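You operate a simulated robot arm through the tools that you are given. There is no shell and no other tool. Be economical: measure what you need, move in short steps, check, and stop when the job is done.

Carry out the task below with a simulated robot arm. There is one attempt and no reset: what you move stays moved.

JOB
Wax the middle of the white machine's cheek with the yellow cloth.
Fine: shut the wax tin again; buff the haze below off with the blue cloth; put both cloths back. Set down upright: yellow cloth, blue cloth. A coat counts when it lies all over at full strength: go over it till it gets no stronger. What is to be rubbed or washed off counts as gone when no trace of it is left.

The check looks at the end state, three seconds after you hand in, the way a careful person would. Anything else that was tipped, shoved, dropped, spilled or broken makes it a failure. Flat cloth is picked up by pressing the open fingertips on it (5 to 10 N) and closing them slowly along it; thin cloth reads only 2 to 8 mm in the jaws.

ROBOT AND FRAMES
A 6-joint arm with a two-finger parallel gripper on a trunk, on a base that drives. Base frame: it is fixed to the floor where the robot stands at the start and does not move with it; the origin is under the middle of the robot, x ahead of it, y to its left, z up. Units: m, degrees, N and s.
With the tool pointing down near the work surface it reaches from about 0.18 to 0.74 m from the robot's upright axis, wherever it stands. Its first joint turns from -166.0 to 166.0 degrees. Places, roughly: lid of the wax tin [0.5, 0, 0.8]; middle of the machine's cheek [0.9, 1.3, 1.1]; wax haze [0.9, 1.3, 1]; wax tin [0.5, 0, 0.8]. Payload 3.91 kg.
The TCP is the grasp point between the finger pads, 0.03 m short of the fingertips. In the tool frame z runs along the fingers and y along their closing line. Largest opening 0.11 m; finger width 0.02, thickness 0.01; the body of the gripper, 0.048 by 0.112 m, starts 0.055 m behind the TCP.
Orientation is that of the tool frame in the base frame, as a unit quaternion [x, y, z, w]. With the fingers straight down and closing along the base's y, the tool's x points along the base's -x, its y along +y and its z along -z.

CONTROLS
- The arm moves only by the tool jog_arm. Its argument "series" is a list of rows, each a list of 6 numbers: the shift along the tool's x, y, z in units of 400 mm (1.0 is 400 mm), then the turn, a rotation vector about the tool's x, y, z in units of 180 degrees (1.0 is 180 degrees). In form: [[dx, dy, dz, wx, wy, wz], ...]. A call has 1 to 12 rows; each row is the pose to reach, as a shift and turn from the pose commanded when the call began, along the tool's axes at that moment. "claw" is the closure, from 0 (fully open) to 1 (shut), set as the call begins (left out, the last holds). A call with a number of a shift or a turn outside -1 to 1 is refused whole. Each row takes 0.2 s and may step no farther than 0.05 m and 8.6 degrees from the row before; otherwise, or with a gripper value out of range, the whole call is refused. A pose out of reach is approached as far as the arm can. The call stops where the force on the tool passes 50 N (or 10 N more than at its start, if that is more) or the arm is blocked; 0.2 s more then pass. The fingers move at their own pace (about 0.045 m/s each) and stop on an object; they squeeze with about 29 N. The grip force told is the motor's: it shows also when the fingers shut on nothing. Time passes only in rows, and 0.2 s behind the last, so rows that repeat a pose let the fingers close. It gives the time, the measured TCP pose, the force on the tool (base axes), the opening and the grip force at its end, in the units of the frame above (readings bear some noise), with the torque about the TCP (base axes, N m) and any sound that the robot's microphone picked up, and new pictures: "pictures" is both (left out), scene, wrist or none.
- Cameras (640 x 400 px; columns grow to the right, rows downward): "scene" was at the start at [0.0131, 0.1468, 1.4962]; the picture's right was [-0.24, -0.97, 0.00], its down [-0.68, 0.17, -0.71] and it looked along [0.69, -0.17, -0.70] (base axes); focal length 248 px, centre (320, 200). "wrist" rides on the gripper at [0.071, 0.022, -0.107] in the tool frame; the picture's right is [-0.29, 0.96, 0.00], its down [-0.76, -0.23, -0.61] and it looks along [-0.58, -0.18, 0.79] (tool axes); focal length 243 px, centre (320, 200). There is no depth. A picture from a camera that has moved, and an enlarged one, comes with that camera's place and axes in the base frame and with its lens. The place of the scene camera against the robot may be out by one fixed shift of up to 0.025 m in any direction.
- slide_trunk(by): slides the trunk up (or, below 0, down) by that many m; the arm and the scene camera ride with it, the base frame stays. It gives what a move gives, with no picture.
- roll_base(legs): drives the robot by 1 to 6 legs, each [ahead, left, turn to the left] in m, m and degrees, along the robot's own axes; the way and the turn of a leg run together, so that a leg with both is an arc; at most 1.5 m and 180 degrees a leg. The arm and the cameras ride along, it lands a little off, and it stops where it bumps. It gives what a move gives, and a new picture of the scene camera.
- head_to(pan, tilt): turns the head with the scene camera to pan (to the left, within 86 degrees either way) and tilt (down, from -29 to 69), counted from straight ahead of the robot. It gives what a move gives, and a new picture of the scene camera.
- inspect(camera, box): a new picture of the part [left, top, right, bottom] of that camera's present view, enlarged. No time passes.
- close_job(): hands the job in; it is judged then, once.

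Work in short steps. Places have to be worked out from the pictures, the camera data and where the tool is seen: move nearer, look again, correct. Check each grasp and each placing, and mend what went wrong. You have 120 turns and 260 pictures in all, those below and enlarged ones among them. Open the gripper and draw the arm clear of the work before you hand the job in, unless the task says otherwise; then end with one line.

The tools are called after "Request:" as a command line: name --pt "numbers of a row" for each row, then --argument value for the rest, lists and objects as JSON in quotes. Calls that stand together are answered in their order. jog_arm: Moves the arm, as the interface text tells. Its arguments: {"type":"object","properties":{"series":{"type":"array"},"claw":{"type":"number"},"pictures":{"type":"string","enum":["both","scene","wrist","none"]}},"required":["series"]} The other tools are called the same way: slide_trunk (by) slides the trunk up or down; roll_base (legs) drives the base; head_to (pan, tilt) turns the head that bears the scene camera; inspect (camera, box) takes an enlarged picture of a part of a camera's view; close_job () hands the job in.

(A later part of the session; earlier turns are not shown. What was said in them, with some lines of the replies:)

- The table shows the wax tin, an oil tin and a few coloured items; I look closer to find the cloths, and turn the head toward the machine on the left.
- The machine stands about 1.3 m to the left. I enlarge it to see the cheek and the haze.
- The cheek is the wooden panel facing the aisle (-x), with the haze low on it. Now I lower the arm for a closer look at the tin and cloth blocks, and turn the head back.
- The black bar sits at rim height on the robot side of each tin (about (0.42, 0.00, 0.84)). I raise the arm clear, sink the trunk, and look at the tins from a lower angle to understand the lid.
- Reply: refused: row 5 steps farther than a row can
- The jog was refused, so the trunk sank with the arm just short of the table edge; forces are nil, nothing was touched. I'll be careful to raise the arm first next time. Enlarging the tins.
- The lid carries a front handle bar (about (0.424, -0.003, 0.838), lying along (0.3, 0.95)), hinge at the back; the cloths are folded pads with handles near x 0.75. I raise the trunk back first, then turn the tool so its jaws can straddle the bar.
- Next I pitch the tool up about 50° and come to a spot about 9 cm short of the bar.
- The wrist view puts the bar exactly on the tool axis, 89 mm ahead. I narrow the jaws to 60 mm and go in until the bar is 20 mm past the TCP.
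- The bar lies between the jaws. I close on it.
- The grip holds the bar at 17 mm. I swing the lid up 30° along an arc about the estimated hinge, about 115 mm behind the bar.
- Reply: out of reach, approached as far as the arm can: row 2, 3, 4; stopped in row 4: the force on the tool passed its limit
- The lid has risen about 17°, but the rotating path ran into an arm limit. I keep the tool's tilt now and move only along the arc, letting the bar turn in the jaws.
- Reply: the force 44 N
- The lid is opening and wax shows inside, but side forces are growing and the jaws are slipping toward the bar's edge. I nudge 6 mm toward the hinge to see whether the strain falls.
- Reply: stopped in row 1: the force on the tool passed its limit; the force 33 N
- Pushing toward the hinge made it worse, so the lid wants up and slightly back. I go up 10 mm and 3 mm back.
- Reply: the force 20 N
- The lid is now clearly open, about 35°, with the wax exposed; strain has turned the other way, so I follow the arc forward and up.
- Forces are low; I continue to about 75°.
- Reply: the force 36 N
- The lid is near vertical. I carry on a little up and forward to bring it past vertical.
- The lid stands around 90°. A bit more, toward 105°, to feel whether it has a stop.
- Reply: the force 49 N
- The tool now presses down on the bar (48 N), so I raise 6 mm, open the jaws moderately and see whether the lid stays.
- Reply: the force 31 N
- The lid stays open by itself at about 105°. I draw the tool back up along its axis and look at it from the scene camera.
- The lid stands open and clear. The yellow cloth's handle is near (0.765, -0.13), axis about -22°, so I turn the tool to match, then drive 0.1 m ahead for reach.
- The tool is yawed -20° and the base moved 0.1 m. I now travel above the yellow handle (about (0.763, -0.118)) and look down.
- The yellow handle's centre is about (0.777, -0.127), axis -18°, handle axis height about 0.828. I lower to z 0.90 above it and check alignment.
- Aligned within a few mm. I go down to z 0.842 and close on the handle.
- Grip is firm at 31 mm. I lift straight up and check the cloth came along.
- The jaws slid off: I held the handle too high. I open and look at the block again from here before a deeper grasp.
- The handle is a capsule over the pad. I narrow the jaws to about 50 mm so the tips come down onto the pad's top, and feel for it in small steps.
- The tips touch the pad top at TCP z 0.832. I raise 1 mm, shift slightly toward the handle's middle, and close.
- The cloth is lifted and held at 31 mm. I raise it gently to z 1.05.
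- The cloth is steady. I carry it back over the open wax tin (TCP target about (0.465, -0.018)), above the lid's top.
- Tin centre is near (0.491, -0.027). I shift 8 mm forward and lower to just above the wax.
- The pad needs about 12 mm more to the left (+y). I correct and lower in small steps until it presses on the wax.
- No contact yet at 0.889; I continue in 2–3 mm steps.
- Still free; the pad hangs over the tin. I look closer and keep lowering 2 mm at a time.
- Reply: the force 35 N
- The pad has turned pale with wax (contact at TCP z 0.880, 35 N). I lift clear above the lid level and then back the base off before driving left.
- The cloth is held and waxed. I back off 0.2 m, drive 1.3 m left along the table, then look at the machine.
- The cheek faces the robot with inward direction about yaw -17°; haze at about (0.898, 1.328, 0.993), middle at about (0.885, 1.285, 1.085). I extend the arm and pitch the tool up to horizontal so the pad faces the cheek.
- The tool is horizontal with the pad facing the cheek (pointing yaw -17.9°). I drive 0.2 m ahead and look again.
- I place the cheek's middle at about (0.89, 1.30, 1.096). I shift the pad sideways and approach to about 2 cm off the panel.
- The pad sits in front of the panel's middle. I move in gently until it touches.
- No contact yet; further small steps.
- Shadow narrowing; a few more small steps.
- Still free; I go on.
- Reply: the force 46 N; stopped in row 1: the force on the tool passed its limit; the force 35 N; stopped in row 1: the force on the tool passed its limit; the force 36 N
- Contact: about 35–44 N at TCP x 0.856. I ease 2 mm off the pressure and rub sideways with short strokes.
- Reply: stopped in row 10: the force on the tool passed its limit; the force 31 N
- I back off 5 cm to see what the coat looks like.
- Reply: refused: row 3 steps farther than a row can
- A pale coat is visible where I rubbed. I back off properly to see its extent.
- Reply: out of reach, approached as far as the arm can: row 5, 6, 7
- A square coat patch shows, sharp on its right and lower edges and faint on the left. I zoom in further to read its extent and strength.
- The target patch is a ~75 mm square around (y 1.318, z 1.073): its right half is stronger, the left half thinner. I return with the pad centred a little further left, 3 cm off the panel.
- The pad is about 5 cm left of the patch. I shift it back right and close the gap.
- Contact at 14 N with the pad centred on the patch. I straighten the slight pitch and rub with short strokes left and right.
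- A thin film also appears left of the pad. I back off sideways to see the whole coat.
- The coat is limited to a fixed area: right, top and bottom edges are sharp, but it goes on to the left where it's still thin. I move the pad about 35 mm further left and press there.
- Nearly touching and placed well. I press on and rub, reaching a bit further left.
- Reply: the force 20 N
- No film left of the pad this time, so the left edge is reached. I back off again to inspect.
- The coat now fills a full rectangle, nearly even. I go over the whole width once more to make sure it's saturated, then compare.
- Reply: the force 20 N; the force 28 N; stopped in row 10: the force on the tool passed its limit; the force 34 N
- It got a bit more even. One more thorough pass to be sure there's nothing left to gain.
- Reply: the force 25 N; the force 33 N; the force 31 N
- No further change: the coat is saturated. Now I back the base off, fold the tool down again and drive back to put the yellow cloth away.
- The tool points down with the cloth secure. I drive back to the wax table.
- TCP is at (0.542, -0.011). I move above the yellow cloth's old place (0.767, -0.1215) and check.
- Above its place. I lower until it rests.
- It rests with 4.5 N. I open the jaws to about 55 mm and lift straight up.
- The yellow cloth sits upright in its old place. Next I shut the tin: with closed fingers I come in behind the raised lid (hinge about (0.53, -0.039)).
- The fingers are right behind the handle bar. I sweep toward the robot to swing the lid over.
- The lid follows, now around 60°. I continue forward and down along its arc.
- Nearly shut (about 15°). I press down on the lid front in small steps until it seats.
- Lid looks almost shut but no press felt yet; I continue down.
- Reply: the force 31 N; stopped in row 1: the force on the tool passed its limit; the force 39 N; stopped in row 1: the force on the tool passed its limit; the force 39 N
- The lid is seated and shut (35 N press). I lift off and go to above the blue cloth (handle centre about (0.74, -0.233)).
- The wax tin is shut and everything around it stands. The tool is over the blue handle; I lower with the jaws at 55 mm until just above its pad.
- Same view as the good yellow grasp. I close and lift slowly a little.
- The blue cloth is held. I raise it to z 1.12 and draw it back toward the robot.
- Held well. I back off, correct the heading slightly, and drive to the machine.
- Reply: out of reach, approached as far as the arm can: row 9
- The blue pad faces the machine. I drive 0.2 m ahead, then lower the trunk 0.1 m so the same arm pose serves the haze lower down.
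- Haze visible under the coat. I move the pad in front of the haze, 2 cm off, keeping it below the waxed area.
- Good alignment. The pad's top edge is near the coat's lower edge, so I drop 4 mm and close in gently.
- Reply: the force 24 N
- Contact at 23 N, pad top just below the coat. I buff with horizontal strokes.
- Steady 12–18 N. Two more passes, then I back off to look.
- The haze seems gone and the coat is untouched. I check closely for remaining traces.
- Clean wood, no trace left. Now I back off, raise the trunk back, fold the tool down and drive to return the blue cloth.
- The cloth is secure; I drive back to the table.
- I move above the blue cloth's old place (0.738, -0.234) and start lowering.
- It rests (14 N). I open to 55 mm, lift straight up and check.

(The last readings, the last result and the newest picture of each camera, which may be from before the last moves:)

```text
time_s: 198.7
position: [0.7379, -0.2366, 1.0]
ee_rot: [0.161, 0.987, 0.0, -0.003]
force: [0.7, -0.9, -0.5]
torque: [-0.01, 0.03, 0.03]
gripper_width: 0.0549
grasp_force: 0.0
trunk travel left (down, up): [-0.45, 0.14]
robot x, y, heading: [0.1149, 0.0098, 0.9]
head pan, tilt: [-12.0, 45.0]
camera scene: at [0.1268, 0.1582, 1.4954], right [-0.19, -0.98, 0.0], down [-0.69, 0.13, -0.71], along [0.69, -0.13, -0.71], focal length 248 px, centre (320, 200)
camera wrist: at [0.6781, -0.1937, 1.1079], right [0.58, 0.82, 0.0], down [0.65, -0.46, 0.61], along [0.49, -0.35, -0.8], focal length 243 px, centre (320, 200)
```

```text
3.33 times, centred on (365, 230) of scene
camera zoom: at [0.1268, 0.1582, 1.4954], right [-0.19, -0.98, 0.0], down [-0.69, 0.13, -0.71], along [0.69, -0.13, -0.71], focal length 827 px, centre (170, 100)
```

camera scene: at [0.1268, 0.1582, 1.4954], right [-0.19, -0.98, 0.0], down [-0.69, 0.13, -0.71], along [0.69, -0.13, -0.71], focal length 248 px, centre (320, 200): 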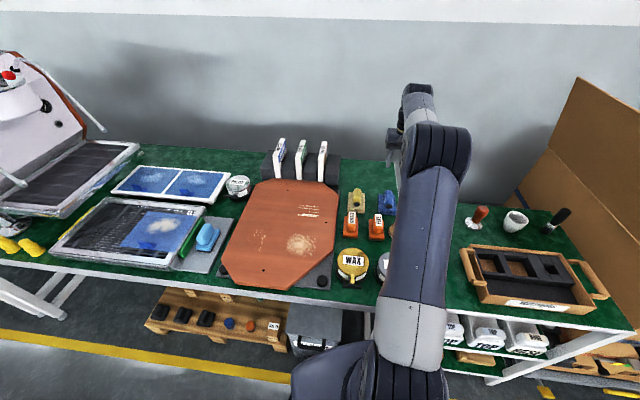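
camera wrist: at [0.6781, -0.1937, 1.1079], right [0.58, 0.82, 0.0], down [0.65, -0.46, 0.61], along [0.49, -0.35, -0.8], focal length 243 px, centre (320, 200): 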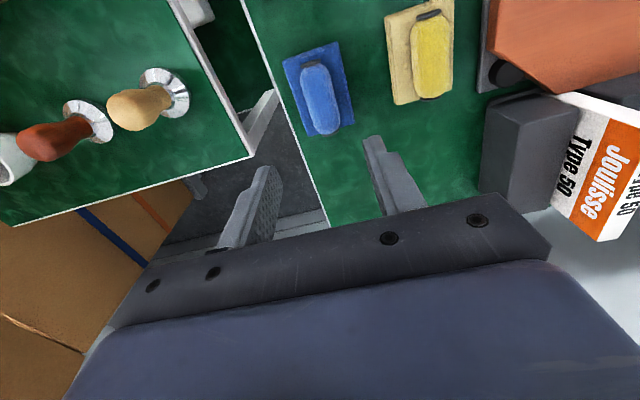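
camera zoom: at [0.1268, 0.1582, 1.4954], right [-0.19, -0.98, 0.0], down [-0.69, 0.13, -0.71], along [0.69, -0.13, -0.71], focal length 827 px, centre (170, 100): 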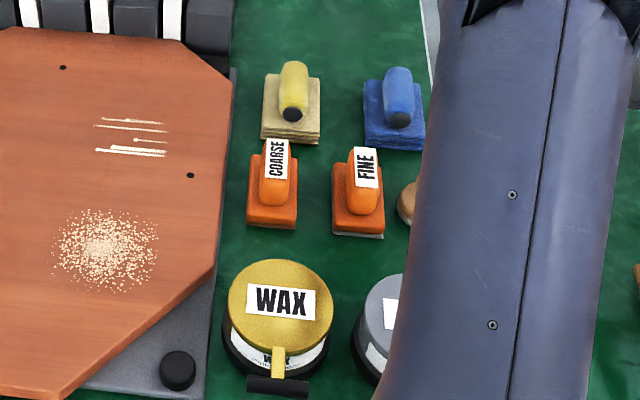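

Both cloths stand upright in place and the tin is shut. I raise and draw the arm back clear with the gripper open.

Request:
jog_arm --pt "0 0 -0.1 0 0 0" --pt "0 0 -0.2 0 0 0" --pt "0 0 -0.3 0 0 0" --pt "0.1 0.03 -0.34 0 0 0" --pt "0.2 0.06 -0.36 0 0 0" --pt "0.3 0.09 -0.36 0 0 0" --pt "0.4 0.12 -0.36 0 0 0" --pt "0.5 0.15 -0.36 0 0 0" --pt "0.6 0.18 -0.36 0 0 0" --pt "0.7 0.21 -0.36 0 0 0" --pt "0.8 0.24 -0.36 0 0 0" --claw 0 --pictures "scene"

```text
time_s: 201.1
position: [0.4651, -0.0426, 1.1452]
ee_rot: [0.162, 0.987, 0.001, 0.0]
force: [0.3, -0.4, -0.4]
torque: [-0.02, -0.01, -0.03]
gripper_width: 0.1102
grasp_force: 0.1
trunk travel left (down, up): [-0.45, 0.14]
robot x, y, heading: [0.1175, 0.0034, 1.1]
head pan, tilt: [-12.0, 45.0]
camera scene: at [0.1267, 0.1582, 1.4955], right [-0.19, -0.98, 0.0], down [-0.69, 0.13, -0.71], along [0.69, -0.13, -0.71], focal length 248 px, centre (320, 200)
```

scene: 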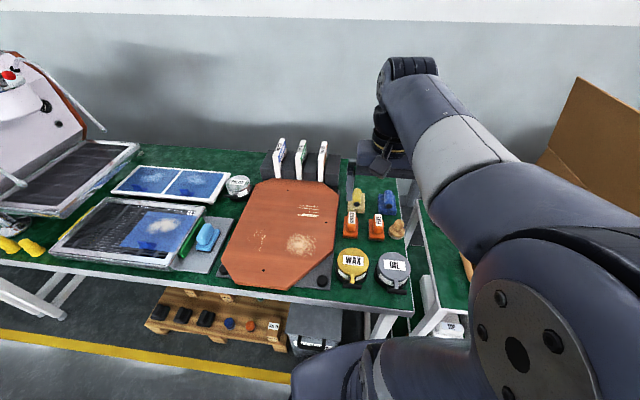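

Everything is in place and the arm is clear, so I hand the job in.

Request:
close_job

```text
The job is handed in.
```

The middle of the cheek is waxed at full strength, the haze below is buffed off, the wax tin is shut, and both cloths stand upright back in their places.
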